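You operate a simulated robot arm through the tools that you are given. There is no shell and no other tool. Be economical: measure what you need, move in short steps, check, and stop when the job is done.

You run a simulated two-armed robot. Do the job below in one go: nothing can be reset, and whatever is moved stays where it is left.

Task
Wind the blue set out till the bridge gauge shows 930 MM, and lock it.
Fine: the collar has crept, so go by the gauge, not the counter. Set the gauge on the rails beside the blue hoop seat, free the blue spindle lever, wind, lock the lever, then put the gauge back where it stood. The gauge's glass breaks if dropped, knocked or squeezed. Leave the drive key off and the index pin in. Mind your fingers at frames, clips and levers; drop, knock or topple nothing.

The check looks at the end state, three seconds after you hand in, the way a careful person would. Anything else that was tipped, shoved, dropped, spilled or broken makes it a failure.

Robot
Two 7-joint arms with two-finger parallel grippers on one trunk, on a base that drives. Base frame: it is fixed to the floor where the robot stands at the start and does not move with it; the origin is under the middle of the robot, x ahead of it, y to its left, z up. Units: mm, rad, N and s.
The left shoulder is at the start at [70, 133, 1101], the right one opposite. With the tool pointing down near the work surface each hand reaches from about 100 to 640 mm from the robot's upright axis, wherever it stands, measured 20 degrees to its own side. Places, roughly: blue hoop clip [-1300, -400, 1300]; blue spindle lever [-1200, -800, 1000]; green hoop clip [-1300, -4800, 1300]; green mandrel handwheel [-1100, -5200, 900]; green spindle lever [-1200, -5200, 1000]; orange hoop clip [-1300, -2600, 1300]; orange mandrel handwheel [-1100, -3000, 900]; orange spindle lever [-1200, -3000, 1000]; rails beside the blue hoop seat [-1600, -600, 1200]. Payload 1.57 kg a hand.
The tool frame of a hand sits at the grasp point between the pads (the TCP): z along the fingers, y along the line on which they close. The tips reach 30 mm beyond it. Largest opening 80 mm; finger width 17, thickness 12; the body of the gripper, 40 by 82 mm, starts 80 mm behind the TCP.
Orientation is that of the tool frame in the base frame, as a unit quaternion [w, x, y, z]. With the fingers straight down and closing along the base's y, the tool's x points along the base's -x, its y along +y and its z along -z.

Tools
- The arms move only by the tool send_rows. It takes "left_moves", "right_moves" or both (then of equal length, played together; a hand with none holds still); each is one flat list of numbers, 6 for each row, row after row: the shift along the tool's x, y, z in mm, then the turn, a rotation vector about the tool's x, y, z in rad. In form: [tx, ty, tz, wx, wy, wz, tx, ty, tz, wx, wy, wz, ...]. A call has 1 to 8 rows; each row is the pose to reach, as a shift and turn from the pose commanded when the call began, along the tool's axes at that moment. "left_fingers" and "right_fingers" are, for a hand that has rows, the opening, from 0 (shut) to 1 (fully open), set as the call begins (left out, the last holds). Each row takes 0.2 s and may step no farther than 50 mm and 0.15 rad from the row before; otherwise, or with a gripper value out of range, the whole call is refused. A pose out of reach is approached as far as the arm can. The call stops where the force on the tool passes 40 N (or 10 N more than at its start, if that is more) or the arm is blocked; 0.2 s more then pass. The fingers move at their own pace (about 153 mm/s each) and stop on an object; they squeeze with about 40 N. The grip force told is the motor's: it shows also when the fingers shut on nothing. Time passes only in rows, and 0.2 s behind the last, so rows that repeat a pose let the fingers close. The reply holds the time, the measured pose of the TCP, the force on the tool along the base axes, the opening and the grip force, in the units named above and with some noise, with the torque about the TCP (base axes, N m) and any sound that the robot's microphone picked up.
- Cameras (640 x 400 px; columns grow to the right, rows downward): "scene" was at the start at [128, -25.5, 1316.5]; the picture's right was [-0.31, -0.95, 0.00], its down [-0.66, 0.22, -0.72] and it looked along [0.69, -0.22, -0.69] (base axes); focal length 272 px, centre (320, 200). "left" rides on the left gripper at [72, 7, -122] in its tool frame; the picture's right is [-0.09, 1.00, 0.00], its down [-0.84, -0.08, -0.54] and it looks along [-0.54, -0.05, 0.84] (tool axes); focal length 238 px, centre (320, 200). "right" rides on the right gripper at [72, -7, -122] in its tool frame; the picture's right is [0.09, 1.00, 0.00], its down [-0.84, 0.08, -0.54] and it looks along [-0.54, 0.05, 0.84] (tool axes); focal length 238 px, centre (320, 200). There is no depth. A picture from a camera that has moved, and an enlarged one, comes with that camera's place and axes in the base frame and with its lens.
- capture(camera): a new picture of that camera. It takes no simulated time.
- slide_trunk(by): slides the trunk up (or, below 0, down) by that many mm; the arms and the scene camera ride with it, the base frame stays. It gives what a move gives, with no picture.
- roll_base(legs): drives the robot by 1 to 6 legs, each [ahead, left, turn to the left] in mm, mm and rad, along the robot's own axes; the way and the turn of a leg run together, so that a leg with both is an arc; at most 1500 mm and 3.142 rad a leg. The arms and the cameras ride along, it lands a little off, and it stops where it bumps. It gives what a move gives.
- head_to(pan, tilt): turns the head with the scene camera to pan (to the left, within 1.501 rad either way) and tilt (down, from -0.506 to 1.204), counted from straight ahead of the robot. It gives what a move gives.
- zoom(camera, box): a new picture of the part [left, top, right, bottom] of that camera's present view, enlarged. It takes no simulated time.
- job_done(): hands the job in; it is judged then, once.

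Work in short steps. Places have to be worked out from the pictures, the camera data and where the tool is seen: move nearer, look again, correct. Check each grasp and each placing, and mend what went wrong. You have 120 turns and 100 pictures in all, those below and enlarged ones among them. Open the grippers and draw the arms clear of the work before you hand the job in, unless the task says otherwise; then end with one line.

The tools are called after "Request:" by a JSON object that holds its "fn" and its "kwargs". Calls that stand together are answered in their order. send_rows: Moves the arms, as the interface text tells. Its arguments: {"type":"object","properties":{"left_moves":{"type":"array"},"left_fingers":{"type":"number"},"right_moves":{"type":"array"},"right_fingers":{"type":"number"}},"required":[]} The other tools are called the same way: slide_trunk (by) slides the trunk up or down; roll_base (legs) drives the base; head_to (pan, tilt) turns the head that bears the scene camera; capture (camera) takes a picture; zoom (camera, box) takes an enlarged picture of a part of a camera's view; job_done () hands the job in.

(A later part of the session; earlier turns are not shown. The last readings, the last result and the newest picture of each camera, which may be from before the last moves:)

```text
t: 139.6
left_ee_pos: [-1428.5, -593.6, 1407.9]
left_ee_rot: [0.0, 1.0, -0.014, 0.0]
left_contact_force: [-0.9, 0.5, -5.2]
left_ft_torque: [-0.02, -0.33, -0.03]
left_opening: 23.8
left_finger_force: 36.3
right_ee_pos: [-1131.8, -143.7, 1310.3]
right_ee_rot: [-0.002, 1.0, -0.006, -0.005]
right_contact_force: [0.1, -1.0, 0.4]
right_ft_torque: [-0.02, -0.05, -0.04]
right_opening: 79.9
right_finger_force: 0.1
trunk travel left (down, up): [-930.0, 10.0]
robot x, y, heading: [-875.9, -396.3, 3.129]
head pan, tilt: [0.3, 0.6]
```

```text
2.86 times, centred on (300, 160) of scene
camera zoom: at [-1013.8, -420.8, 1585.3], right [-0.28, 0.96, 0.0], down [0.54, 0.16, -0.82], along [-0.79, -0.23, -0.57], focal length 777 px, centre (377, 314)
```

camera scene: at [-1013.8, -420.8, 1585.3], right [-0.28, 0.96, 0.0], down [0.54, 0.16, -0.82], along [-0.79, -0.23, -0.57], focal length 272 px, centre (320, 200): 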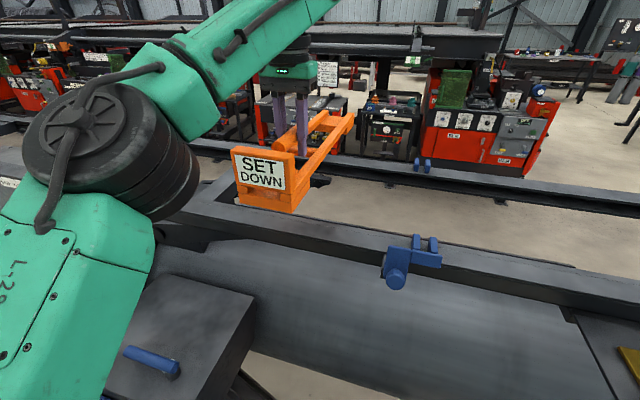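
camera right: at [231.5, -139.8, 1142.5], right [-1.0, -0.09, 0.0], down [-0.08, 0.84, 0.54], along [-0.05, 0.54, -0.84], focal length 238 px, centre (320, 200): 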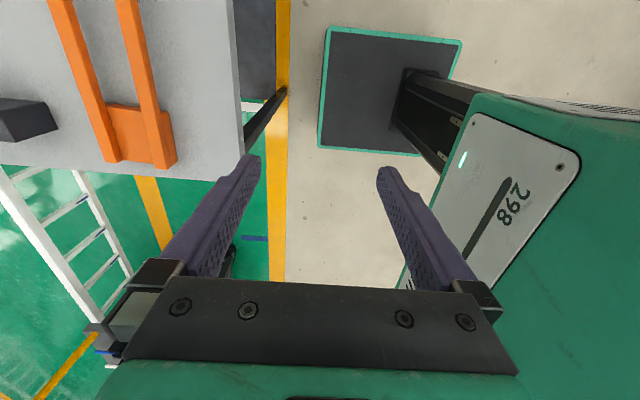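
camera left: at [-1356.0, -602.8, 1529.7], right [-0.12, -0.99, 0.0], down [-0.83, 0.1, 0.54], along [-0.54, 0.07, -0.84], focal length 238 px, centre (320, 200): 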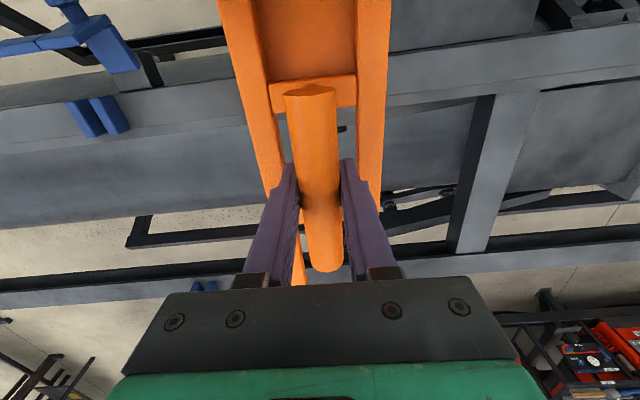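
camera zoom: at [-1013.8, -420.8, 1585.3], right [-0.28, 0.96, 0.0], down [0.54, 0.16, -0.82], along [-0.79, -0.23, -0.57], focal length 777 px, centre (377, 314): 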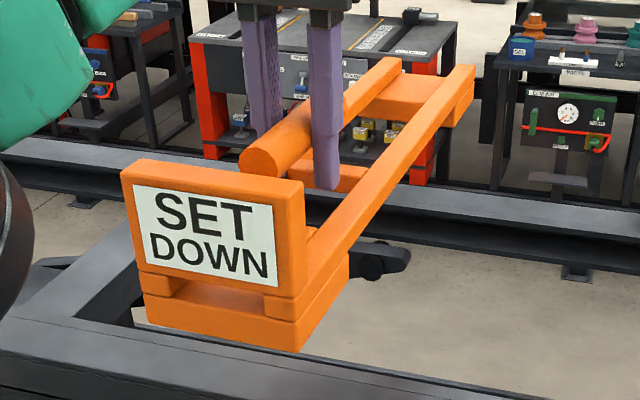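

Gauge: feet at grip +45..+122 and -226..-303; so the grip should be at x≈-1460. I advance 30 mm, square the yaw, and descend partway.

Request:
{"fn": "roll_base", "kwargs": {"legs": [[30, 0, 0]]}}

Request:
{"fn": "send_rows", "kwargs": {"left_moves": [0, 0, 0, 0, 0, -0.028, 0, 0, 15, 0, 0, -0.028, 0, 0, 30, 0, 0, -0.028, 0, 0, 45, 0, 0, -0.028, 0, 0, 45, 0, 0, -0.028]}}

Request:
{"fn": "zoom", "kwargs": {"camera": "scene", "box": [200, 90, 400, 230]}}

```text
t: 140.4
left_ee_pos: [-1450.5, -594.3, 1410.0]
left_ee_rot: [0.0, 1.0, -0.014, -0.004]
left_contact_force: [1.7, 0.2, -4.2]
left_ft_torque: [-0.01, -0.27, 0.02]
left_opening: 23.6
left_finger_force: 35.8
right_ee_pos: [-1155.7, -145.4, 1311.0]
right_ee_rot: [-0.002, 1.0, -0.006, -0.007]
right_contact_force: [0.9, -0.1, -0.1]
right_ft_torque: [-0.02, 0.07, 0.0]
right_opening: 80.3
right_finger_force: 0.1
trunk travel left (down, up): [-930.0, 10.0]
robot x, y, heading: [-906.2, -396.9, 3.128]
head pan, tilt: [0.3, 0.6]
```

```text
t: 141.6
left_ee_pos: [-1458.3, -592.9, 1364.2]
left_ee_rot: [0.0, 1.0, 0.001, -0.001]
left_contact_force: [1.2, 0.4, -4.9]
left_ft_torque: [-0.03, -0.27, 0.03]
left_opening: 23.8
left_finger_force: 36.0
right_ee_pos: [-1162.2, -145.7, 1310.1]
right_ee_rot: [-0.002, 1.0, -0.006, -0.004]
right_contact_force: [-0.3, -0.4, 0.3]
right_ft_torque: [0.01, -0.01, -0.02]
right_opening: 80.0
right_finger_force: 0.1
trunk travel left (down, up): [-930.0, 10.0]
robot x, y, heading: [-906.3, -394.5, 3.128]
head pan, tilt: [0.3, 0.6]
```

```text
2.86 times, centred on (300, 160) of scene
camera zoom: at [-1044.8, -420.5, 1585.2], right [-0.28, 0.96, 0.0], down [0.54, 0.16, -0.82], along [-0.79, -0.23, -0.57], focal length 777 px, centre (377, 314)
```

zoom: 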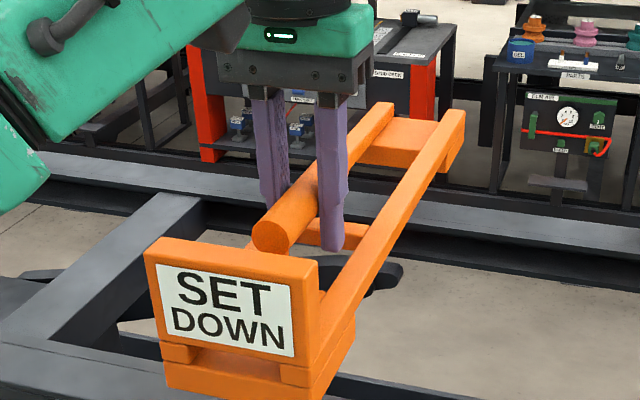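

Still clear above the rails. I go down in small steps, watching the force.

Request:
{"fn": "send_rows", "kwargs": {"left_moves": [0, 0, 4, 0, 0, 0, 0, 0, 8, 0, 0, 0, 0, 0, 12, 0, 0, 0, 0, 0, 16, 0, 0, 0]}}

Request:
{"fn": "head_to", "kwargs": {"pan": 0.3, "tilt": 0.75}}

Request:
{"fn": "zoom", "kwargs": {"camera": "scene", "box": [190, 60, 410, 220]}}

```text
t: 142.6
left_ee_pos: [-1457.0, -591.8, 1346.6]
left_ee_rot: [-0.001, 1.0, 0.0, -0.001]
left_contact_force: [-0.4, 0.5, -5.3]
left_ft_torque: [0.0, -0.26, 0.0]
left_opening: 23.8
left_finger_force: 36.3
right_ee_pos: [-1162.2, -145.7, 1309.2]
right_ee_rot: [-0.002, 1.0, -0.005, -0.004]
right_contact_force: [0.1, 0.2, 0.0]
right_ft_torque: [-0.01, 0.02, 0.01]
right_opening: 80.2
right_finger_force: 0.2
trunk travel left (down, up): [-930.0, 10.0]
robot x, y, heading: [-906.8, -397.9, 3.13]
head pan, tilt: [0.3, 0.6]
```

```text
t: 143.3
left_ee_pos: [-1457.3, -592.3, 1347.0]
left_ee_rot: [0.0, 1.0, 0.0, 0.0]
left_contact_force: [0.6, 0.4, -6.1]
left_ft_torque: [-0.02, -0.33, 0.01]
left_opening: 23.5
left_finger_force: 36.1
right_ee_pos: [-1161.3, -145.5, 1310.0]
right_ee_rot: [-0.002, 1.0, -0.006, -0.004]
right_contact_force: [0.1, 0.7, -0.4]
right_ft_torque: [0.0, -0.02, 0.02]
right_opening: 79.9
right_finger_force: 0.1
trunk travel left (down, up): [-930.0, 10.0]
robot x, y, heading: [-909.5, -396.0, 3.136]
head pan, tilt: [0.3, 0.75]
```

```text
2.50 times, centred on (300, 140) of scene
camera zoom: at [-1038.4, -419.2, 1572.5], right [-0.28, 0.96, 0.0], down [0.65, 0.19, -0.73], along [-0.7, -0.21, -0.68], focal length 680 px, centre (370, 350)
```

zoom: 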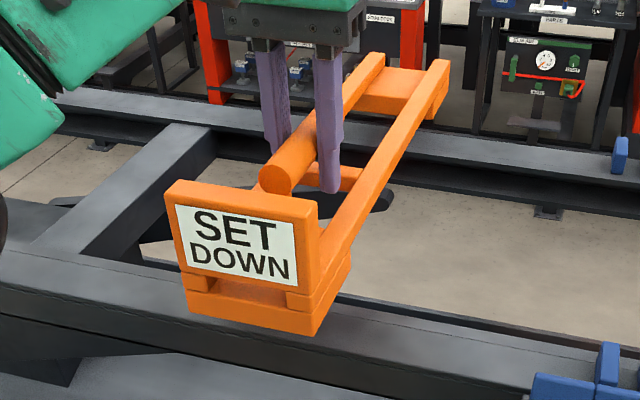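

Alignment looks right; the foot will overlap the front rail. I continue down gently.

Request:
{"fn": "send_rows", "kwargs": {"left_moves": [0, 0, 3, 0, 0, 0, 0, 0, 6, 0, 0, 0, 0, 0, 9, 0, 0, 0, 0, 0, 12, 0, 0, 0]}}

Request:
{"fn": "send_rows", "kwargs": {"left_moves": [0, 0, 2, 0, 0, 0, 0, 0, 4, 0, 0, 0, 0, 0, 6, 0, 0, 0]}}

Request:
{"fn": "zoom", "kwargs": {"camera": "scene", "box": [190, 80, 410, 240]}}

```text
t: 144.3
left_ee_pos: [-1456.6, -592.0, 1335.4]
left_ee_rot: [-0.002, 1.0, -0.001, -0.001]
left_contact_force: [-0.7, 0.0, -5.3]
left_ft_torque: [-0.02, -0.29, -0.03]
left_opening: 23.9
left_finger_force: 35.7
right_ee_pos: [-1162.7, -144.1, 1308.5]
right_ee_rot: [-0.001, 1.0, -0.006, -0.005]
right_contact_force: [-0.6, -0.2, -0.3]
right_ft_torque: [-0.02, 0.02, 0.07]
right_opening: 79.9
right_finger_force: 0.1
trunk travel left (down, up): [-930.0, 10.0]
robot x, y, heading: [-908.5, -393.2, 3.132]
head pan, tilt: [0.3, 0.75]
```

```text
t: 145.1
left_ee_pos: [-1457.1, -592.3, 1327.9]
left_ee_rot: [0.0, 1.0, 0.0, -0.001]
left_contact_force: [0.2, 1.1, -5.8]
left_ft_torque: [-0.02, -0.31, 0.01]
left_opening: 23.8
left_finger_force: 36.1
right_ee_pos: [-1161.7, -145.3, 1308.8]
right_ee_rot: [-0.001, 1.0, -0.006, -0.004]
right_contact_force: [-0.4, -0.4, 0.1]
right_ft_torque: [0.02, 0.04, 0.0]
right_opening: 79.9
right_finger_force: 0.0
trunk travel left (down, up): [-930.0, 10.0]
robot x, y, heading: [-903.9, -399.6, 3.129]
head pan, tilt: [0.3, 0.75]
```

```text
2.50 times, centred on (300, 160) of scene
camera zoom: at [-1038.5, -419.2, 1572.5], right [-0.28, 0.96, 0.0], down [0.65, 0.19, -0.73], along [-0.7, -0.21, -0.68], focal length 680 px, centre (370, 300)
```

zoom: 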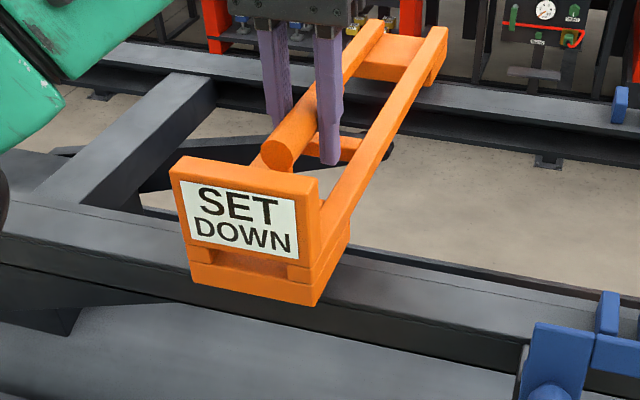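

Still free. I go on in 2 mm steps.

Request:
{"fn": "send_rows", "kwargs": {"left_moves": [0, 0, 2, 0, 0, 0, 0, 0, 4, 0, 0, 0, 0, 0, 6, 0, 0, 0, 0, 0, 8, 0, 0, 0]}}

Request:
{"fn": "send_rows", "kwargs": {"left_moves": [0, 0, 2, 0, 0, 0, 0, 0, 4, 0, 0, 0]}}

Request:
{"fn": "send_rows", "kwargs": {"left_moves": [0, 0, 2, 0, 0, 0, 0, 0, 4, 0, 0, 0]}}

```text
t: 146.1
left_ee_pos: [-1457.6, -593.4, 1319.7]
left_ee_rot: [0.0, 1.0, 0.001, -0.001]
left_contact_force: [0.0, -0.7, -5.8]
left_ft_torque: [-0.05, -0.33, 0.01]
left_opening: 23.6
left_finger_force: 36.2
right_ee_pos: [-1161.7, -144.7, 1310.4]
right_ee_rot: [-0.002, 1.0, -0.005, -0.004]
right_contact_force: [-0.7, -0.6, -0.5]
right_ft_torque: [-0.01, -0.01, 0.01]
right_opening: 80.0
right_finger_force: 0.1
trunk travel left (down, up): [-930.0, 10.0]
robot x, y, heading: [-909.0, -398.7, 3.133]
head pan, tilt: [0.3, 0.75]
```

```text
t: 146.7
left_ee_pos: [-1458.6, -594.7, 1315.8]
left_ee_rot: [-0.001, 1.0, 0.0, 0.0]
left_contact_force: [0.0, -0.1, -5.2]
left_ft_torque: [0.0, -0.29, 0.02]
left_opening: 23.8
left_finger_force: 35.5
right_ee_pos: [-1162.5, -144.9, 1309.0]
right_ee_rot: [-0.001, 1.0, -0.006, -0.005]
right_contact_force: [-0.2, -0.3, -0.1]
right_ft_torque: [0.03, 0.02, 0.03]
right_opening: 79.8
right_finger_force: 0.0
trunk travel left (down, up): [-930.0, 10.0]
robot x, y, heading: [-907.3, -393.6, 3.13]
head pan, tilt: [0.3, 0.75]
```

```text
t: 147.3
left_ee_pos: [-1457.0, -595.0, 1312.9]
left_ee_rot: [-0.001, 1.0, 0.0, -0.002]
left_contact_force: [-1.5, -0.4, -0.4]
left_ft_torque: [0.0, 1.09, 0.12]
left_opening: 24.0
left_finger_force: 36.0
right_ee_pos: [-1162.4, -144.6, 1310.9]
right_ee_rot: [-0.002, 1.0, -0.006, -0.005]
right_contact_force: [-0.4, 0.4, 0.3]
right_ft_torque: [0.02, 0.01, 0.03]
right_opening: 79.9
right_finger_force: 0.1
trunk travel left (down, up): [-930.0, 10.0]
robot x, y, heading: [-908.8, -398.5, 3.133]
head pan, tilt: [0.3, 0.75]
```

Contact at z≈1313 (far foot first). I lower 2 mm more in 1 mm rows and look.

Request:
{"fn": "send_rows", "kwargs": {"left_moves": [0, 0, 1, 0, 0, 0, 0, 0, 1, 0, 0, 0]}}

Request:
{"fn": "zoom", "kwargs": {"camera": "scene", "box": [190, 80, 410, 240]}}

```text
t: 147.9
left_ee_pos: [-1456.5, -593.2, 1311.8]
left_ee_rot: [0.0, 1.0, 0.0, -0.001]
left_contact_force: [-0.2, 0.2, 0.0]
left_ft_torque: [-0.02, 1.09, 0.16]
left_opening: 23.5
left_finger_force: 35.8
right_ee_pos: [-1160.7, -144.8, 1308.8]
right_ee_rot: [-0.002, 1.0, -0.007, -0.005]
right_contact_force: [-0.3, -0.2, 0.5]
right_ft_torque: [0.0, 0.0, 0.03]
right_opening: 80.0
right_finger_force: 0.1
trunk travel left (down, up): [-930.0, 10.0]
robot x, y, heading: [-907.0, -394.9, 3.127]
head pan, tilt: [0.3, 0.75]
```

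```text
2.50 times, centred on (300, 160) of scene
camera zoom: at [-1037.0, -419.1, 1572.6], right [-0.28, 0.96, 0.0], down [0.65, 0.19, -0.73], along [-0.7, -0.21, -0.68], focal length 680 px, centre (370, 300)
```

zoom: 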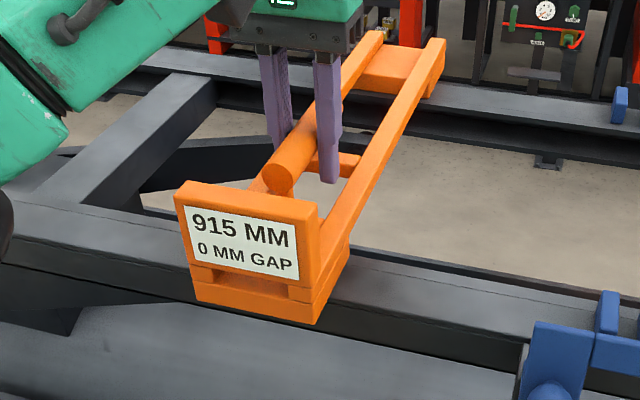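

Seated: "915 MM, 0 MM GAP". I open the fingers just enough and rise straight up.

Request:
{"fn": "send_rows", "kwargs": {"left_moves": [0, 0, 0, 0, 0, 0, 0, 0, 0, 0, 0, 0], "left_fingers": 0.5}}

Request:
{"fn": "send_rows", "kwargs": {"left_moves": [0, 0, -15, 0, 0, 0, 0, 0, -30, 0, 0, 0, 0, 0, -50, 0, 0, 0, 0, 0, -80, 0, 0, 0, 0, 0, -110, 0, 0, 0]}}

Request:
{"fn": "capture", "kwargs": {"camera": "scene"}}

```text
t: 148.5
left_ee_pos: [-1456.5, -594.1, 1310.6]
left_ee_rot: [0.0, 1.0, 0.0, 0.0]
left_contact_force: [-0.8, 0.7, 0.3]
left_ft_torque: [0.01, 0.0, -0.01]
left_opening: 40.1
left_finger_force: 0.0
right_ee_pos: [-1160.4, -144.7, 1309.7]
right_ee_rot: [-0.001, 1.0, -0.006, -0.005]
right_contact_force: [0.7, 0.3, -0.5]
right_ft_torque: [0.0, 0.01, 0.03]
right_opening: 80.1
right_finger_force: 0.1
trunk travel left (down, up): [-930.0, 10.0]
robot x, y, heading: [-909.0, -399.6, 3.129]
head pan, tilt: [0.3, 0.75]
```

```text
t: 149.7
left_ee_pos: [-1454.6, -590.7, 1415.5]
left_ee_rot: [0.0, 1.0, 0.0, -0.003]
left_contact_force: [1.0, 0.2, -0.1]
left_ft_torque: [-0.02, -0.02, 0.01]
left_opening: 40.1
left_finger_force: 0.1
left hand out of reach, approached as far as the arm can: row 5
right_ee_pos: [-1159.1, -142.3, 1309.5]
right_ee_rot: [-0.001, 1.0, -0.006, -0.006]
right_contact_force: [0.7, -0.2, -1.0]
right_ft_torque: [-0.02, 0.01, 0.02]
right_opening: 80.0
right_finger_force: 0.0
trunk travel left (down, up): [-930.0, 10.0]
robot x, y, heading: [-909.7, -397.8, 3.127]
head pan, tilt: [0.3, 0.75]
```

```text
38 pictures are left
camera scene: at [-1036.0, -415.9, 1572.7], right [-0.28, 0.96, 0.0], down [0.65, 0.19, -0.73], along [-0.7, -0.21, -0.68], focal length 272 px, centre (320, 200)
```

scene: 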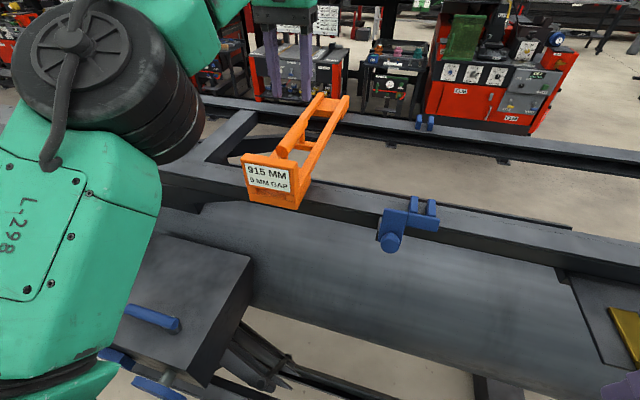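

The gauge stands well. I back off, then look at lever, wheel and counter up close.

Request:
{"fn": "roll_base", "kwargs": {"legs": [[-300, 0, 0], [0, 200, 0]]}}

Request:
{"fn": "send_rows", "kwargs": {"left_moves": [45, 20, 0, 0, 0, 0, 85, 45, 0, 0, 0, 0, 120, 75, 0, 0, 0, 0, 150, 110, 0, 0, 0, 0, 165, 155, 0, 0, 0, 0, 180, 200, 0, 0, 0, 0], "left_fingers": 0.9}}

Request:
{"fn": "head_to", "kwargs": {"pan": 0.1, "tilt": 0.8}}

Request:
{"fn": "capture", "kwargs": {"camera": "scene"}}

```text
t: 153.0
left_ee_pos: [-1155.0, -782.3, 1415.1]
left_ee_rot: [0.001, 1.0, -0.009, -0.001]
left_contact_force: [0.5, 0.7, 0.2]
left_ft_torque: [-0.08, 0.02, -0.03]
left_opening: 40.3
left_finger_force: 0.0
right_ee_pos: [-850.3, -338.6, 1308.9]
right_ee_rot: [-0.001, 1.0, -0.016, -0.005]
right_contact_force: [0.3, 0.6, 0.6]
right_ft_torque: [-0.05, 0.02, 0.01]
right_opening: 79.9
right_finger_force: 0.2
trunk travel left (down, up): [-930.0, 10.0]
robot x, y, heading: [-602.2, -597.0, 3.114]
head pan, tilt: [0.3, 0.75]
```

```text
t: 154.4
left_ee_pos: [-994.4, -993.3, 1410.3]
left_ee_rot: [-0.001, 1.0, -0.011, -0.002]
left_contact_force: [-0.2, -0.4, 0.0]
left_ft_torque: [0.04, -0.02, 0.01]
left_opening: 72.0
left_finger_force: 0.1
left hand out of reach, approached as far as the arm can: row 6
right_ee_pos: [-849.8, -345.6, 1310.8]
right_ee_rot: [-0.002, 1.0, -0.016, -0.004]
right_contact_force: [0.0, 0.5, 0.1]
right_ft_torque: [-0.02, -0.01, -0.01]
right_opening: 80.0
right_finger_force: 0.1
trunk travel left (down, up): [-930.0, 10.0]
robot x, y, heading: [-598.9, -598.2, 3.11]
head pan, tilt: [0.3, 0.75]
```

```text
t: 155.1
left_ee_pos: [-995.1, -992.4, 1410.7]
left_ee_rot: [0.0, 1.0, -0.01, -0.002]
left_contact_force: [-0.1, 0.3, 0.6]
left_ft_torque: [-0.01, -0.02, 0.0]
left_opening: 72.0
left_finger_force: 0.2
right_ee_pos: [-850.8, -344.6, 1310.8]
right_ee_rot: [-0.002, 1.0, -0.016, -0.005]
right_contact_force: [-0.4, 0.2, 0.8]
right_ft_torque: [0.01, -0.05, -0.01]
right_opening: 79.9
right_finger_force: 0.1
trunk travel left (down, up): [-930.0, 10.0]
robot x, y, heading: [-600.7, -600.2, 3.108]
head pan, tilt: [0.099, 0.799]
```

```text
37 pictures are left
camera scene: at [-732.9, -604.8, 1568.6], right [-0.07, 1.0, 0.0], down [0.72, 0.05, -0.7], along [-0.7, -0.05, -0.72], focal length 272 px, centre (320, 200)
```

scene: 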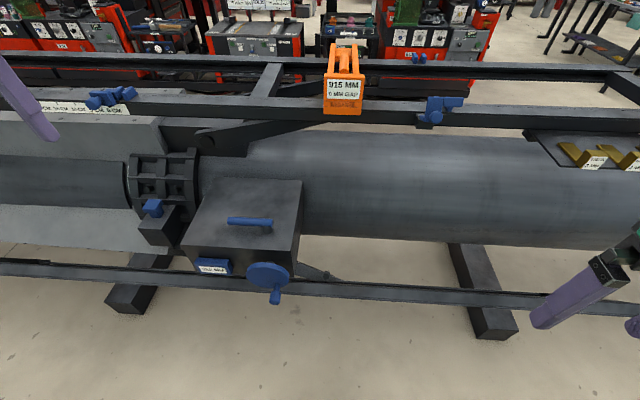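

Request:
{"fn": "zoom", "kwargs": {"camera": "scene", "box": [120, 150, 320, 310]}}

```text
2.50 times, centred on (220, 230) of scene
camera zoom: at [-732.9, -604.8, 1568.6], right [-0.07, 1.0, 0.0], down [0.72, 0.05, -0.7], along [-0.7, -0.05, -0.72], focal length 680 px, centre (570, 125)
```

zoom: 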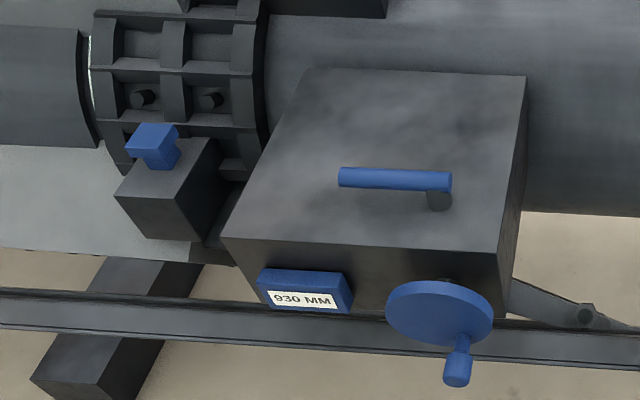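

Lever bar: from pivot (-1180,-765) to free end (-1178,-879), z≈1017. I lower the trunk 150, drive up 130, and bring the left hand yawed 90° above the free end.

Request:
{"fn": "slide_trunk", "kwargs": {"by": -150}}

Request:
{"fn": "roll_base", "kwargs": {"legs": [[130, 0, 0.032]]}}

Request:
{"fn": "send_rows", "kwargs": {"left_moves": [-6, -16, 0, 0, 0, -0.14, -12, -32, 0, 0, 0, -0.28, -18, -48, 0, 0, 0, -0.42, -24, -64, 0, 0, 0, -0.56, -30, -80, 0, 0, 0, -0.7, -36, -96, 0, 0, 0, -0.84, -42, -112, 0, 0, 0, -0.98, -46, -125, 0, 0, 0, -1.12], "left_fingers": 0.7}}

Request:
{"fn": "send_rows", "kwargs": {"left_moves": [0, 0, 20, 0, 0, -0.15, 0, 0, 40, 0, 0, -0.3, 0, 0, 60, 0, 0, -0.45, 0, 0, 80, 0, 0, -0.45]}}

Request:
{"fn": "capture", "kwargs": {"camera": "left"}}

```text
t: 156.9
left_ee_pos: [-994.6, -992.9, 1260.3]
left_ee_rot: [0.001, 1.0, -0.01, -0.002]
left_contact_force: [-0.2, -0.1, -0.8]
left_ft_torque: [-0.04, -0.02, 0.0]
left_opening: 72.2
left_finger_force: 0.0
right_ee_pos: [-850.3, -344.0, 1160.3]
right_ee_rot: [-0.002, 1.0, -0.016, -0.005]
right_contact_force: [0.1, -0.5, -0.1]
right_ft_torque: [-0.01, -0.02, -0.01]
right_opening: 80.3
right_finger_force: 0.0
trunk travel left (down, up): [-780.0, 160.0]
robot x, y, heading: [-600.6, -600.8, 3.114]
head pan, tilt: [0.099, 0.799]
```

```text
t: 158.2
left_ee_pos: [-1108.5, -1003.2, 1260.5]
left_ee_rot: [0.001, 1.0, 0.007, -0.004]
left_contact_force: [-1.0, 1.5, 0.4]
left_ft_torque: [0.02, -0.02, 0.03]
left_opening: 72.1
left_finger_force: 0.1
right_ee_pos: [-985.8, -350.5, 1160.5]
right_ee_rot: [-0.002, 1.0, 0.001, -0.006]
right_contact_force: [0.6, 0.0, 0.1]
right_ft_torque: [0.01, 0.01, -0.02]
right_opening: 80.2
right_finger_force: 0.1
trunk travel left (down, up): [-780.0, 160.0]
robot x, y, heading: [-732.2, -596.2, -3.139]
head pan, tilt: [0.099, 0.799]
```

```text
t: 159.9
left_ee_pos: [-1158.8, -877.4, 1260.0]
left_ee_rot: [-0.001, 0.843, 0.538, -0.002]
left_contact_force: [-0.2, -0.5, -0.2]
left_ft_torque: [-0.02, -0.03, 0.0]
left_opening: 56.1
left_finger_force: 0.1
right_ee_pos: [-988.5, -351.4, 1161.1]
right_ee_rot: [-0.002, 1.0, 0.002, -0.006]
right_contact_force: [-0.2, 0.4, -0.2]
right_ft_torque: [0.02, 0.02, -0.03]
right_opening: 80.1
right_finger_force: 0.0
trunk travel left (down, up): [-780.0, 160.0]
robot x, y, heading: [-727.8, -599.0, -3.143]
head pan, tilt: [0.099, 0.799]
```

```text
t: 160.9
left_ee_pos: [-1157.6, -881.6, 1179.0]
left_ee_rot: [-0.001, 0.702, 0.713, -0.001]
left_contact_force: [-0.8, 0.3, 0.2]
left_ft_torque: [0.01, 0.0, -0.02]
left_opening: 55.7
left_finger_force: 0.0
right_ee_pos: [-987.9, -349.9, 1160.1]
right_ee_rot: [-0.002, 1.0, 0.001, -0.005]
right_contact_force: [0.2, 0.4, 0.2]
right_ft_torque: [0.01, 0.02, -0.03]
right_opening: 80.2
right_finger_force: 0.1
trunk travel left (down, up): [-780.0, 160.0]
robot x, y, heading: [-732.1, -599.5, -3.136]
head pan, tilt: [0.099, 0.799]
```

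```text
35 pictures are left
camera left: at [-1152.0, -810.1, 1302.6], right [1.0, -0.08, 0.0], down [-0.06, -0.84, 0.54], along [-0.05, -0.54, -0.84], focal length 238 px, centre (320, 200)
```

left: 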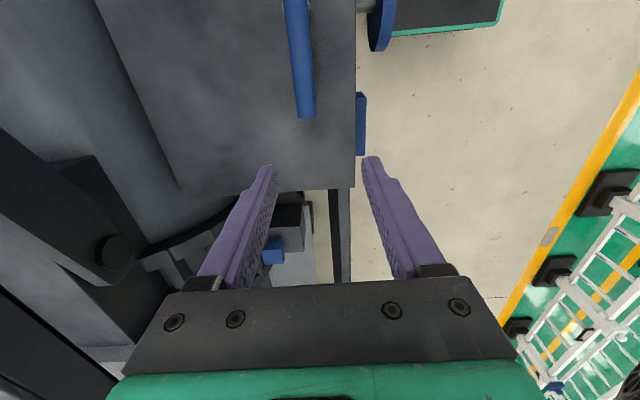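

Bar free end confirmed at (-1177,-875). I descend straddling the bar 17 mm inside its end.

Request:
{"fn": "send_rows", "kwargs": {"left_moves": [12, -10, 30, 0, 0, 0, 23, -19, 60, 0, 0, 0, 23, -19, 90, 0, 0, 0, 23, -19, 115, 0, 0, 0, 23, -19, 130, 0, 0, 0, 23, -19, 145, 0, 0, 0]}}

Request:
{"fn": "capture", "kwargs": {"camera": "left"}}

Request:
{"fn": "zoom", "kwargs": {"camera": "scene", "box": [120, 150, 320, 300]}}

```text
t: 162.3
left_ee_pos: [-1178.4, -856.6, 1036.1]
left_ee_rot: [-0.002, 0.702, 0.712, -0.002]
left_contact_force: [0.3, -0.3, 0.3]
left_ft_torque: [-0.01, -0.01, 0.02]
left_opening: 56.0
left_finger_force: 0.1
right_ee_pos: [-988.5, -350.5, 1159.8]
right_ee_rot: [-0.002, 1.0, 0.0, -0.005]
right_contact_force: [0.2, 0.6, 0.3]
right_ft_torque: [-0.02, -0.01, -0.02]
right_opening: 79.9
right_finger_force: 0.0
trunk travel left (down, up): [-780.0, 160.0]
robot x, y, heading: [-735.8, -600.7, -3.146]
head pan, tilt: [0.099, 0.799]
```

```text
34 pictures are left
camera left: at [-1172.7, -784.9, 1158.7], right [1.0, -0.08, -0.01], down [-0.06, -0.84, 0.54], along [-0.05, -0.54, -0.84], focal length 238 px, centre (320, 200)
```

left: 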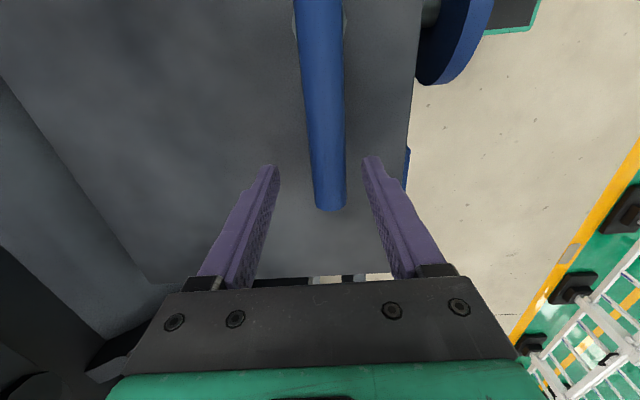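

```text
2.67 times, centred on (220, 225) of scene
camera zoom: at [-862.1, -607.4, 1418.6], right [-0.1, 0.99, 0.0], down [0.71, 0.07, -0.7], along [-0.69, -0.07, -0.72], focal length 725 px, centre (587, 133)
```

zoom: 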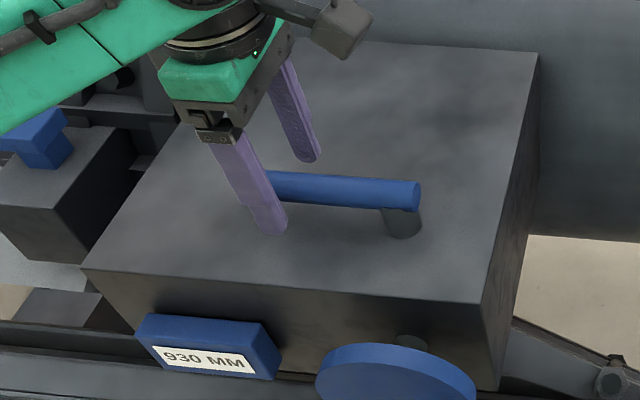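

The bar sits between the fingers. I close on it and try a small swing toward me (+x), watching the force.

Request:
{"fn": "send_rows", "kwargs": {"left_moves": [0, 0, 2, 0, 0, 0, 0, 0, 4, 0, 0, 0, 0, 0, 4, 0, 0, 0], "left_fingers": 0.0}}

Request:
{"fn": "send_rows", "kwargs": {"left_moves": [0, 4, 0, 0, 0, -0.05, 0.4, 8.7, 0, 0, 0, -0.1, 1, 13, 0, 0, 0, -0.15, 1.7, 17.3, 0, 0, 0, -0.2]}}

```text
t: 163.2
left_ee_pos: [-1173.1, -856.3, 1034.6]
left_ee_rot: [-0.004, 0.703, 0.712, -0.003]
left_contact_force: [13.7, -4.5, 15.7]
left_ft_torque: [0.15, -0.27, -0.54]
left_opening: 21.9
left_finger_force: 34.4
right_ee_pos: [-982.3, -351.3, 1161.1]
right_ee_rot: [-0.001, 1.0, 0.0, -0.008]
right_contact_force: [-0.1, -0.2, 0.4]
right_ft_torque: [0.02, 0.03, 0.01]
right_opening: 80.0
right_finger_force: 0.2
trunk travel left (down, up): [-780.0, 160.0]
robot x, y, heading: [-730.0, -599.5, -3.138]
head pan, tilt: [0.099, 0.799]
```

```text
t: 164.2
left_ee_pos: [-1155.5, -854.2, 1035.0]
left_ee_rot: [-0.005, 0.628, 0.778, -0.005]
left_contact_force: [5.8, -1.8, 27.1]
left_ft_torque: [0.1, -0.06, -0.42]
left_opening: 22.1
left_finger_force: 34.3
right_ee_pos: [-984.7, -349.8, 1160.3]
right_ee_rot: [-0.001, 1.0, 0.001, -0.008]
right_contact_force: [-0.4, -0.4, -0.4]
right_ft_torque: [0.01, -0.03, 0.03]
right_opening: 80.1
right_finger_force: 0.0
trunk travel left (down, up): [-780.0, 160.0]
robot x, y, heading: [-732.5, -597.1, -3.139]
head pan, tilt: [0.099, 0.799]
```

It swings toward me freely; the tips rub the box top, so I lift 5 mm and continue the arc by 0.8 rad.

Request:
{"fn": "send_rows", "kwargs": {"left_moves": [0.4, 8.7, -5, 0, 0, -0.1, 1.7, 17.3, -5, 0, 0, -0.2, 3.9, 25.7, -5, 0, 0, -0.3, 6.9, 33.9, -5, 0, 0, -0.4, 10.7, 41.7, -5, 0, 0, -0.5, 15.2, 49.1, -5, 0, 0, -0.6, 20.5, 56, -5, 0, 0, -0.7, 26.4, 62.4, -5, 0, 0, -0.8]}}

Request:
{"fn": "zoom", "kwargs": {"camera": "scene", "box": [120, 150, 320, 300]}}

```text
t: 165.4
left_ee_pos: [-1144.4, -888.7, 1014.3]
left_ee_rot: [-0.011, 0.418, 0.908, 0.001]
left_contact_force: [6.4, 14.2, 23.6]
left_ft_torque: [0.38, -0.39, 0.05]
left_opening: 0.4
left_finger_force: 21.5
left hand out of reach, approached as far as the arm can: row 4, 5, 6
right_ee_pos: [-982.3, -347.8, 1161.6]
right_ee_rot: [0.001, 1.0, 0.0, -0.008]
right_contact_force: [-0.2, -0.3, -0.3]
right_ft_torque: [0.03, -0.02, -0.02]
right_opening: 80.2
right_finger_force: 0.0
trunk travel left (down, up): [-780.0, 160.0]
robot x, y, heading: [-726.7, -599.8, -3.141]
head pan, tilt: [0.099, 0.799]
stopped in row 6 (left hand): the force on the tool passed its limit at 84 N (the readings are from after the stop); the commanded pose is now the measured one
```

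```text
2.67 times, centred on (220, 225) of scene
camera zoom: at [-854.7, -602.9, 1419.6], right [-0.1, 0.99, 0.0], down [0.71, 0.07, -0.7], along [-0.7, -0.07, -0.71], focal length 725 px, centre (587, 133)
```

zoom: 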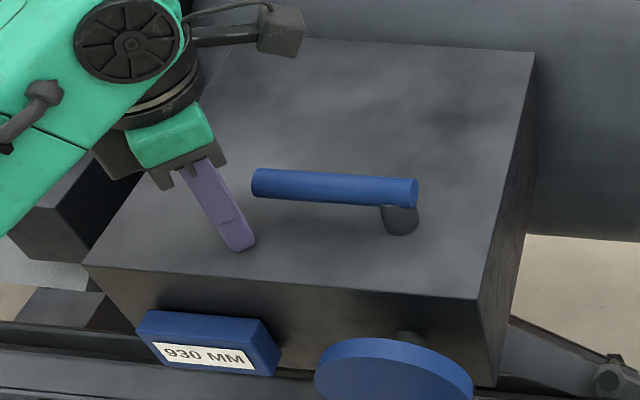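

My wrist ran out of yaw and slipped off; the lever seems still near its original line. I lift clear and turn the wrist back, then will push the bar with closed fingers instead.

Request:
{"fn": "send_rows", "kwargs": {"left_moves": [0, 0, -40, 0, 0, 0, 0, 0, -80, 0, 0, 0.14, 0, 0, -110, 0, 0, 0.28, 0, 0, -110, 0, 0, 0.42, 0, 0, -110, 0, 0, 0.56, 0, 0, -110, 0, 0, 0.7, 0, 0, -110, 0, 0, 0.84, 0, 0, -110, 0, 0, 0.98]}}

Request:
{"fn": "send_rows", "kwargs": {"left_moves": [0, 0, 0, 0, 0, 0.14, 0, 0, 0, 0, 0, 0.28, 0, 0, 0, 0, 0, 0.42, 0, 0, 0, 0, 0, 0.56, 0, 0, 0, 0, 0, 0.7, 0, 0, 0, 0, 0, 0.84, 0, 0, 0, 0, 0, 0.98, 0, 0, 0, 0, 0, 1.12]}}

Request:
{"fn": "zoom", "kwargs": {"camera": "scene", "box": [120, 150, 320, 300]}}

```text
t: 167.2
left_ee_pos: [-1148.1, -892.9, 1119.6]
left_ee_rot: [-0.006, 0.796, 0.606, 0.0]
left_contact_force: [-0.2, -0.6, -0.3]
left_ft_torque: [-0.01, 0.01, 0.0]
left_opening: 0.0
left_finger_force: 21.5
left hand out of reach, approached as far as the arm can: row 1
right_ee_pos: [-987.8, -350.7, 1160.1]
right_ee_rot: [-0.002, 1.0, 0.002, -0.006]
right_contact_force: [-0.2, -0.2, -0.1]
right_ft_torque: [0.01, 0.0, 0.01]
right_opening: 79.8
right_finger_force: 0.1
trunk travel left (down, up): [-780.0, 160.0]
robot x, y, heading: [-729.7, -600.2, -3.139]
head pan, tilt: [0.099, 0.799]
```

```text
t: 169.0
left_ee_pos: [-1148.6, -894.0, 1122.6]
left_ee_rot: [-0.006, 0.996, 0.091, -0.003]
left_contact_force: [0.0, 0.1, -0.2]
left_ft_torque: [-0.02, 0.0, -0.01]
left_opening: 0.3
left_finger_force: 21.5
right_ee_pos: [-988.1, -350.4, 1160.0]
right_ee_rot: [-0.002, 1.0, 0.001, -0.006]
right_contact_force: [-0.3, 0.2, -0.6]
right_ft_torque: [-0.03, -0.03, 0.0]
right_opening: 79.9
right_finger_force: 0.1
trunk travel left (down, up): [-780.0, 160.0]
robot x, y, heading: [-730.6, -599.1, -3.139]
head pan, tilt: [0.099, 0.799]
```

```text
2.67 times, centred on (220, 225) of scene
camera zoom: at [-862.0, -606.3, 1418.6], right [-0.1, 0.99, 0.0], down [0.71, 0.07, -0.7], along [-0.69, -0.07, -0.72], focal length 725 px, centre (587, 133)
```

zoom: 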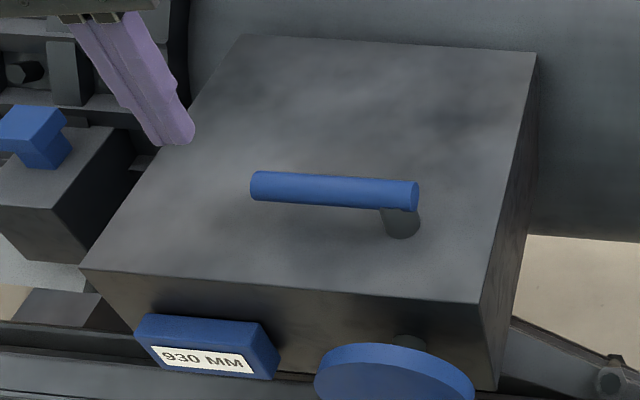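

The lever is where it was. I square the wrist and place closed fingers behind the bar (-x side), low, ready to pull it toward me.

Request:
{"fn": "send_rows", "kwargs": {"left_moves": [-35, -23, 0, 0, 0, 0.1, -69, -45, 0, 0, 0, 0.182, -69, -45, 35, 0, 0, 0.182, -69, -45, 70, 0, 0, 0.182, -69, -45, 98, 0, 0, 0.182], "left_fingers": 0.0}}

Request:
{"fn": "zoom", "kwargs": {"camera": "scene", "box": [120, 150, 320, 300]}}

```text
t: 170.2
left_ee_pos: [-1224.0, -856.5, 1024.9]
left_ee_rot: [-0.005, 1.0, 0.001, -0.004]
left_contact_force: [-0.3, -0.5, -0.3]
left_ft_torque: [0.04, -0.01, 0.03]
left_opening: 0.0
left_finger_force: 21.2
right_ee_pos: [-988.7, -349.6, 1159.3]
right_ee_rot: [-0.001, 1.0, 0.001, -0.004]
right_contact_force: [0.4, -0.3, -0.5]
right_ft_torque: [-0.02, 0.0, 0.03]
right_opening: 80.4
right_finger_force: 0.1
trunk travel left (down, up): [-780.0, 160.0]
robot x, y, heading: [-733.0, -600.1, -3.142]
head pan, tilt: [0.099, 0.799]
```

```text
2.67 times, centred on (220, 225) of scene
camera zoom: at [-862.8, -605.9, 1418.6], right [-0.1, 0.99, 0.0], down [0.71, 0.07, -0.7], along [-0.69, -0.07, -0.72], focal length 725 px, centre (587, 133)
```

zoom: 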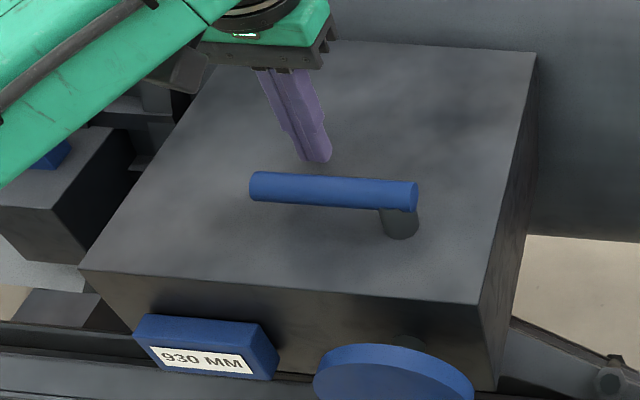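

Finger is behind the bar. I pull toward +x along the arc to about 0.5 rad.

Request:
{"fn": "send_rows", "kwargs": {"left_moves": [12, 0, 0, 0, 0, 0, 23, 1, 0, 0, 0, 0, 33, 2, 0, 0, 0, 0, 43, 3, 0, 0, 0, 0, 52, 3, 0, 0, 0, 0, 62, 2, 0, 0, 0, 0, 70, 0, 0, 0, 0, 0]}}

Request:
{"fn": "zoom", "kwargs": {"camera": "scene", "box": [120, 150, 320, 300]}}

```text
t: 171.8
left_ee_pos: [-1153.7, -861.4, 1022.9]
left_ee_rot: [-0.005, 1.0, 0.001, -0.004]
left_contact_force: [0.2, -0.6, 0.9]
left_ft_torque: [-0.01, 0.01, 0.02]
left_opening: 0.0
left_finger_force: 21.3
right_ee_pos: [-988.6, -349.9, 1159.7]
right_ee_rot: [-0.001, 1.0, 0.002, -0.006]
right_contact_force: [-0.9, 0.2, -0.1]
right_ft_torque: [0.02, 0.02, 0.01]
right_opening: 80.1
right_finger_force: 0.1
trunk travel left (down, up): [-780.0, 160.0]
robot x, y, heading: [-733.6, -597.4, -3.14]
head pan, tilt: [0.099, 0.799]
```

```text
2.67 times, centred on (220, 225) of scene
camera zoom: at [-861.7, -606.4, 1418.7], right [-0.1, 0.99, 0.0], down [0.71, 0.07, -0.7], along [-0.69, -0.07, -0.72], focal length 725 px, centre (587, 133)
```

zoom: 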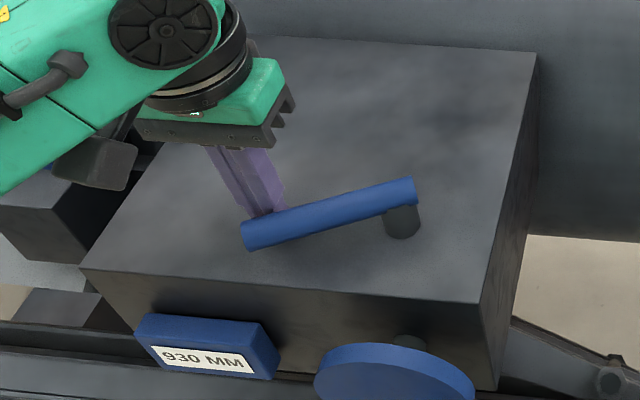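

The lever swings toward me. I carry it on to about 90°.

Request:
{"fn": "send_rows", "kwargs": {"left_moves": [7, -7, 0, 0, 0, 0, 19, -14, 0, 0, 0, 0, 31, -21, 0, 0, 0, 0, 41, -31, 0, 0, 0, 0, 50, -41, 0, 0, 0, 0, 57, -54, 0, 0, 0, 0, 62, -66, 0, 0, 0, 0, 64, -74, 0, 0, 0, 0]}}

Request:
{"fn": "zoom", "kwargs": {"camera": "scene", "box": [120, 150, 320, 300]}}

```text
t: 173.6
left_ee_pos: [-1091.4, -794.8, 1022.4]
left_ee_rot: [-0.006, 1.0, 0.005, -0.006]
left_contact_force: [-10.7, -28.6, 16.7]
left_ft_torque: [0.14, 0.05, 0.13]
left_opening: 0.1
left_finger_force: 21.3
right_ee_pos: [-990.0, -358.7, 1161.2]
right_ee_rot: [-0.005, 1.0, 0.001, -0.005]
right_contact_force: [0.0, -1.0, -0.5]
right_ft_torque: [-0.01, 0.01, 0.01]
right_opening: 80.0
right_finger_force: 0.1
trunk travel left (down, up): [-780.0, 160.0]
robot x, y, heading: [-729.3, -598.5, -3.138]
head pan, tilt: [0.099, 0.799]
```

```text
2.67 times, centred on (220, 225) of scene
camera zoom: at [-863.9, -616.0, 1418.8], right [-0.1, 0.99, 0.01], down [0.71, 0.08, -0.7], along [-0.69, -0.07, -0.72], focal length 725 px, centre (587, 133)
```

zoom: 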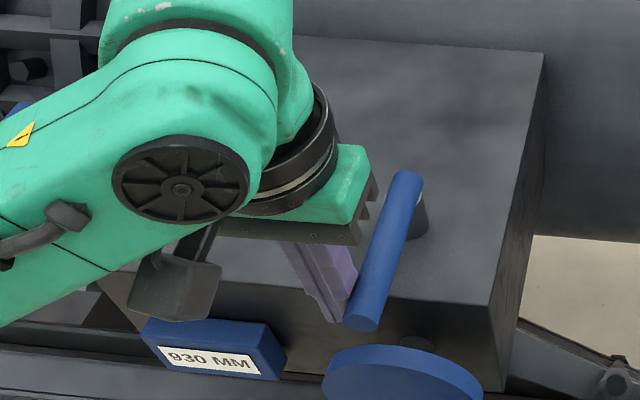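

It met its stop at 90°, pointing at me. I back the finger off, rise, and check that it stays.

Request:
{"fn": "send_rows", "kwargs": {"left_moves": [0, 20, 0, 0, 0, 0, 0, 45, 0, 0, 0, 0, 0, 45, -45, 0, 0, 0, 0, 45, -90, 0, 0, 0, 30, 70, -90, 0, 0, 0, 60, 100, -90, 0, 0, 0]}}

Request:
{"fn": "head_to", "kwargs": {"pan": 0.2, "tilt": 0.85}}

Request:
{"fn": "capture", "kwargs": {"camera": "scene"}}

```text
t: 175.0
left_ee_pos: [-1024.1, -886.4, 1110.8]
left_ee_rot: [-0.006, 1.0, 0.0, -0.005]
left_contact_force: [1.2, 0.1, 0.6]
left_ft_torque: [0.01, 0.06, -0.02]
left_opening: 0.2
left_finger_force: 21.6
right_ee_pos: [-983.7, -351.9, 1160.9]
right_ee_rot: [-0.002, 1.0, 0.001, -0.006]
right_contact_force: [2.0, 0.4, -0.4]
right_ft_torque: [-0.01, 0.05, 0.02]
right_opening: 79.9
right_finger_force: 0.1
trunk travel left (down, up): [-780.0, 160.0]
robot x, y, heading: [-735.3, -597.5, -3.136]
head pan, tilt: [0.099, 0.799]
```

```text
t: 175.7
left_ee_pos: [-1028.4, -885.1, 1111.2]
left_ee_rot: [-0.005, 1.0, 0.0, -0.005]
left_contact_force: [-0.7, 0.3, -0.2]
left_ft_torque: [0.03, 0.0, 0.03]
left_opening: 0.1
left_finger_force: 21.3
right_ee_pos: [-987.1, -349.2, 1159.4]
right_ee_rot: [-0.001, 1.0, 0.001, -0.005]
right_contact_force: [-0.5, -0.4, 0.4]
right_ft_torque: [0.0, 0.02, -0.02]
right_opening: 80.1
right_finger_force: 0.1
trunk travel left (down, up): [-780.0, 160.0]
robot x, y, heading: [-729.8, -596.9, -3.144]
head pan, tilt: [0.201, 0.85]
```

```text
27 pictures are left
camera scene: at [-857.6, -613.2, 1414.7], right [-0.2, 0.98, 0.0], down [0.74, 0.15, -0.66], along [-0.65, -0.13, -0.75], focal length 272 px, centre (320, 200)
```

scene: 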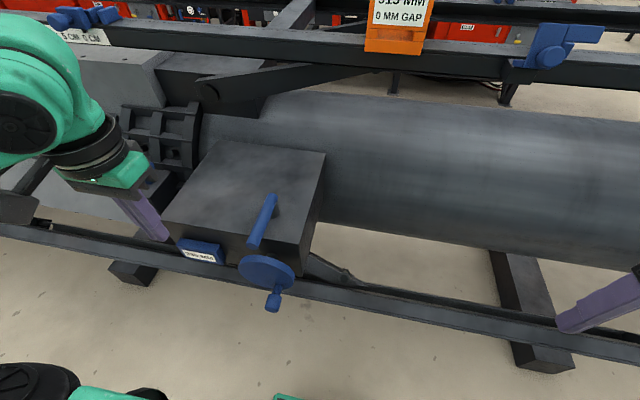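

The lever stays free, pointing at me over the wheel. So I'll take the crank knob (≈(-1060,-752,838)) with a tilted hand from the front: back up 180 and tilt the left hand 52° forward.

Request:
{"fn": "roll_base", "kwargs": {"legs": [[-180, 0, 0]]}}

Request:
{"fn": "send_rows", "kwargs": {"left_moves": [0, 0, 0, 0, -0.15, 0, 0, 0, 0, 0, -0.3, 0, 0, 0, 0, 0, -0.45, 0, 0, 0, 0, 0, -0.6, 0, 0, 0, 0, 0, -0.75, 0, 0, 0, 0, 0, -0.9, 0], "left_fingers": 0.6}}

Request:
{"fn": "send_rows", "kwargs": {"left_moves": [11, -19, 37, 0, 0, 0, 22, -38, 74, 0, 0, 0, 33, -57, 111, 0, 0, 0, 45, -76, 148, 0, 0, 0, 56, -95, 185, 0, 0, 0, 68, -114, 222, 0, 0, 0, 79, -133, 250, 0, 0, 0]}}

Request:
{"fn": "capture", "kwargs": {"camera": "left"}}

Request:
{"fn": "capture", "kwargs": {"camera": "scene"}}

```text
t: 177.2
left_ee_pos: [-846.0, -883.7, 1109.0]
left_ee_rot: [-0.005, 1.0, -0.002, -0.003]
left_contact_force: [-0.8, 0.5, 0.4]
left_ft_torque: [-0.02, 0.0, -0.02]
left_opening: 0.0
left_finger_force: 21.4
right_ee_pos: [-804.1, -350.2, 1159.2]
right_ee_rot: [-0.003, 1.0, -0.002, -0.003]
right_contact_force: [-0.8, 0.1, 0.1]
right_ft_torque: [-0.01, 0.04, 0.01]
right_opening: 79.7
right_finger_force: 0.1
trunk travel left (down, up): [-780.0, 160.0]
robot x, y, heading: [-548.4, -596.3, 3.137]
head pan, tilt: [0.201, 0.85]
```

```text
t: 178.6
left_ee_pos: [-942.4, -1000.3, 1144.8]
left_ee_rot: [-0.009, 0.903, -0.002, -0.43]
left_contact_force: [-0.3, 0.0, 0.3]
left_ft_torque: [0.0, 0.01, -0.02]
left_opening: 48.1
left_finger_force: 0.0
left hand out of reach, approached as far as the arm can: row 1, 2, 3, 4, 5, 6
right_ee_pos: [-801.7, -351.7, 1159.6]
right_ee_rot: [-0.002, 1.0, -0.001, -0.005]
right_contact_force: [-0.2, -0.6, 0.0]
right_ft_torque: [0.05, -0.01, -0.04]
right_opening: 79.8
right_finger_force: 0.0
trunk travel left (down, up): [-780.0, 160.0]
robot x, y, heading: [-545.3, -597.1, 3.137]
head pan, tilt: [0.201, 0.85]
```

```text
t: 180.1
left_ee_pos: [-1067.5, -879.2, 957.5]
left_ee_rot: [-0.002, 0.897, 0.002, -0.443]
left_contact_force: [0.5, -0.3, -0.2]
left_ft_torque: [0.0, 0.02, 0.02]
left_opening: 48.1
left_finger_force: 0.0
left hand out of reach, approached as far as the arm can: row 1
right_ee_pos: [-797.1, -349.7, 1160.6]
right_ee_rot: [-0.001, 1.0, -0.002, -0.007]
right_contact_force: [-0.7, 0.1, 0.9]
right_ft_torque: [0.01, 0.03, 0.02]
right_opening: 80.1
right_finger_force: 0.2
trunk travel left (down, up): [-780.0, 160.0]
robot x, y, heading: [-547.0, -600.1, 3.132]
head pan, tilt: [0.201, 0.85]
stopped in row 7 (left hand): the force on the tool passed its limit at 84 N (the readings are from after the stop); the commanded pose is now the measured one
```

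```text
26 pictures are left
camera left: at [-928.2, -887.3, 975.4], right [-0.05, -1.0, 0.07], down [-0.08, 0.07, 0.99], along [-1.0, 0.05, -0.08], focal length 238 px, centre (320, 200)
```

left: 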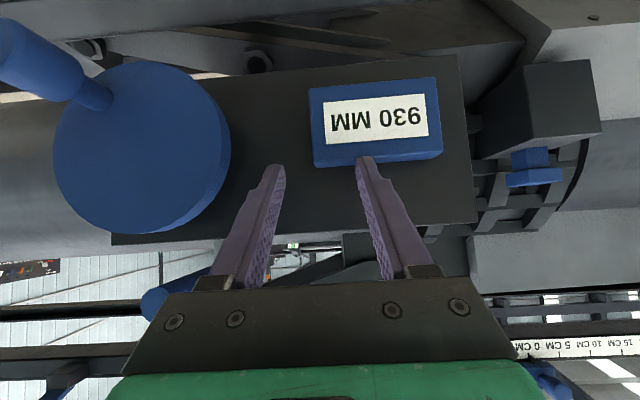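

```text
25 pictures are left
camera scene: at [-667.8, -612.4, 1415.1], right [-0.2, 0.98, 0.0], down [0.73, 0.15, -0.66], along [-0.65, -0.13, -0.75], focal length 272 px, centre (320, 200)
```

scene: 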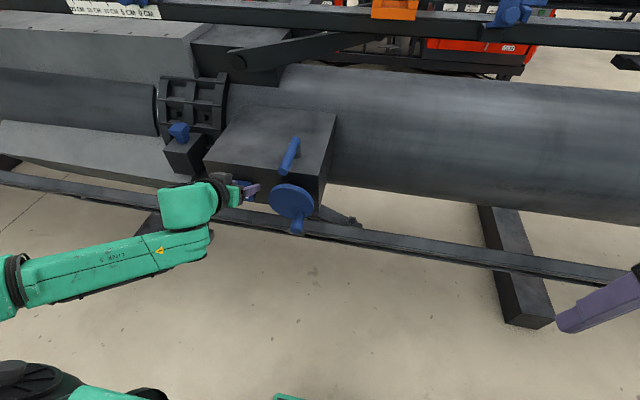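

A finger pressed the counter housing briefly; counter still reads 930 and the gauge is untouched. I withdraw toward me, then shift right in front of the knob.

Request:
{"fn": "send_rows", "kwargs": {"left_moves": [20, 0, -27, 0, 0, 0, 41, 0, -53, 0, 0, 0, 41, -45, -53, 0, 0, 0, 41, -90, -53, 0, 0, 0, 41, -135, -53, 0, 0, 0, 60, -142, -40, 0, 0, 0, 70, -142, -31, 0, 0, 0]}}

Request:
{"fn": "capture", "kwargs": {"camera": "left"}}

```text
t: 181.7
left_ee_pos: [-1005.0, -737.6, 918.2]
left_ee_rot: [-0.003, 0.897, 0.001, -0.441]
left_contact_force: [0.0, -0.1, 0.5]
left_ft_torque: [-0.06, 0.0, 0.02]
left_opening: 48.2
left_finger_force: 0.0
right_ee_pos: [-801.9, -349.1, 1160.7]
right_ee_rot: [-0.002, 1.0, -0.001, -0.004]
right_contact_force: [0.3, 0.9, -0.2]
right_ft_torque: [0.03, 0.0, -0.02]
right_opening: 80.1
right_finger_force: 0.0
trunk travel left (down, up): [-780.0, 160.0]
robot x, y, heading: [-548.9, -597.3, 3.137]
head pan, tilt: [0.201, 0.85]
```

```text
24 pictures are left
camera left: at [-864.8, -745.9, 936.7], right [-0.06, -1.0, 0.07], down [-0.08, 0.07, 0.99], along [-0.99, 0.05, -0.09], focal length 238 px, centre (320, 200)
```

left: 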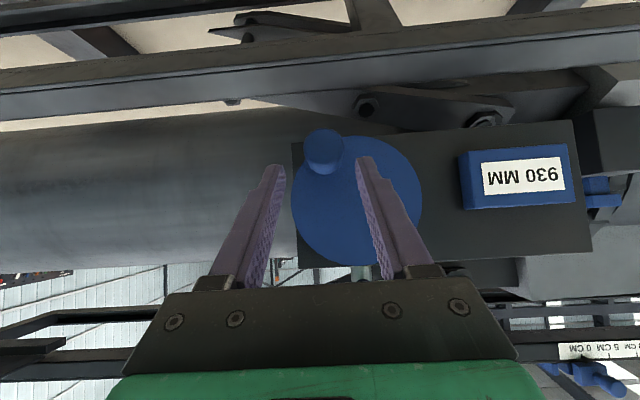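

Wheel centre ≈(-1085,-769,918), knob axis ≈(y -741, z 882), knob to x≈-1031. I advance along the tool axis to grip the knob.

Request:
{"fn": "send_rows", "kwargs": {"left_moves": [0, 3, 0, 0, 0, 0, 0, 3, 15, 0, 0, 0, 1, 3, 30, 0, 0, 0, 1, 3, 45, 0, 0, 0, 1, 3, 56, 0, 0, 0], "left_fingers": 0.75}}

Request:
{"fn": "capture", "kwargs": {"camera": "left"}}

```text
t: 182.9
left_ee_pos: [-1040.3, -739.3, 887.6]
left_ee_rot: [-0.002, 0.896, 0.002, -0.445]
left_contact_force: [28.4, -0.7, 13.7]
left_ft_torque: [-0.32, 0.04, 0.87]
left_opening: 60.4
left_finger_force: 0.3
right_ee_pos: [-794.1, -349.6, 1161.5]
right_ee_rot: [-0.001, 1.0, -0.001, -0.009]
right_contact_force: [-0.1, 0.8, 0.2]
right_ft_torque: [0.0, 0.0, 0.0]
right_opening: 79.9
right_finger_force: 0.0
trunk travel left (down, up): [-780.0, 160.0]
robot x, y, heading: [-546.9, -598.7, 3.139]
head pan, tilt: [0.201, 0.85]
```

```text
23 pictures are left
camera left: at [-899.7, -746.7, 905.2], right [-0.05, -1.0, 0.07], down [-0.08, 0.07, 0.99], along [-1.0, 0.05, -0.08], focal length 238 px, centre (320, 200)
```

left: 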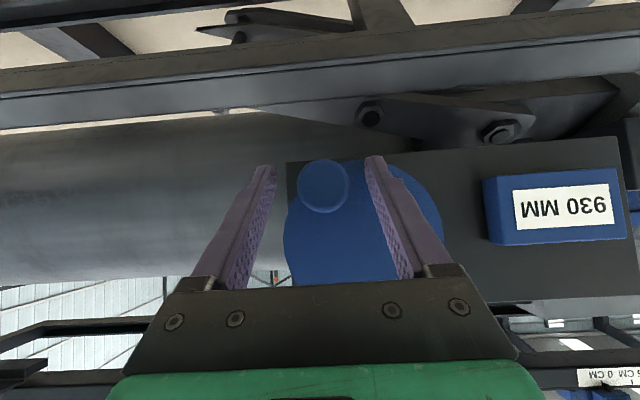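

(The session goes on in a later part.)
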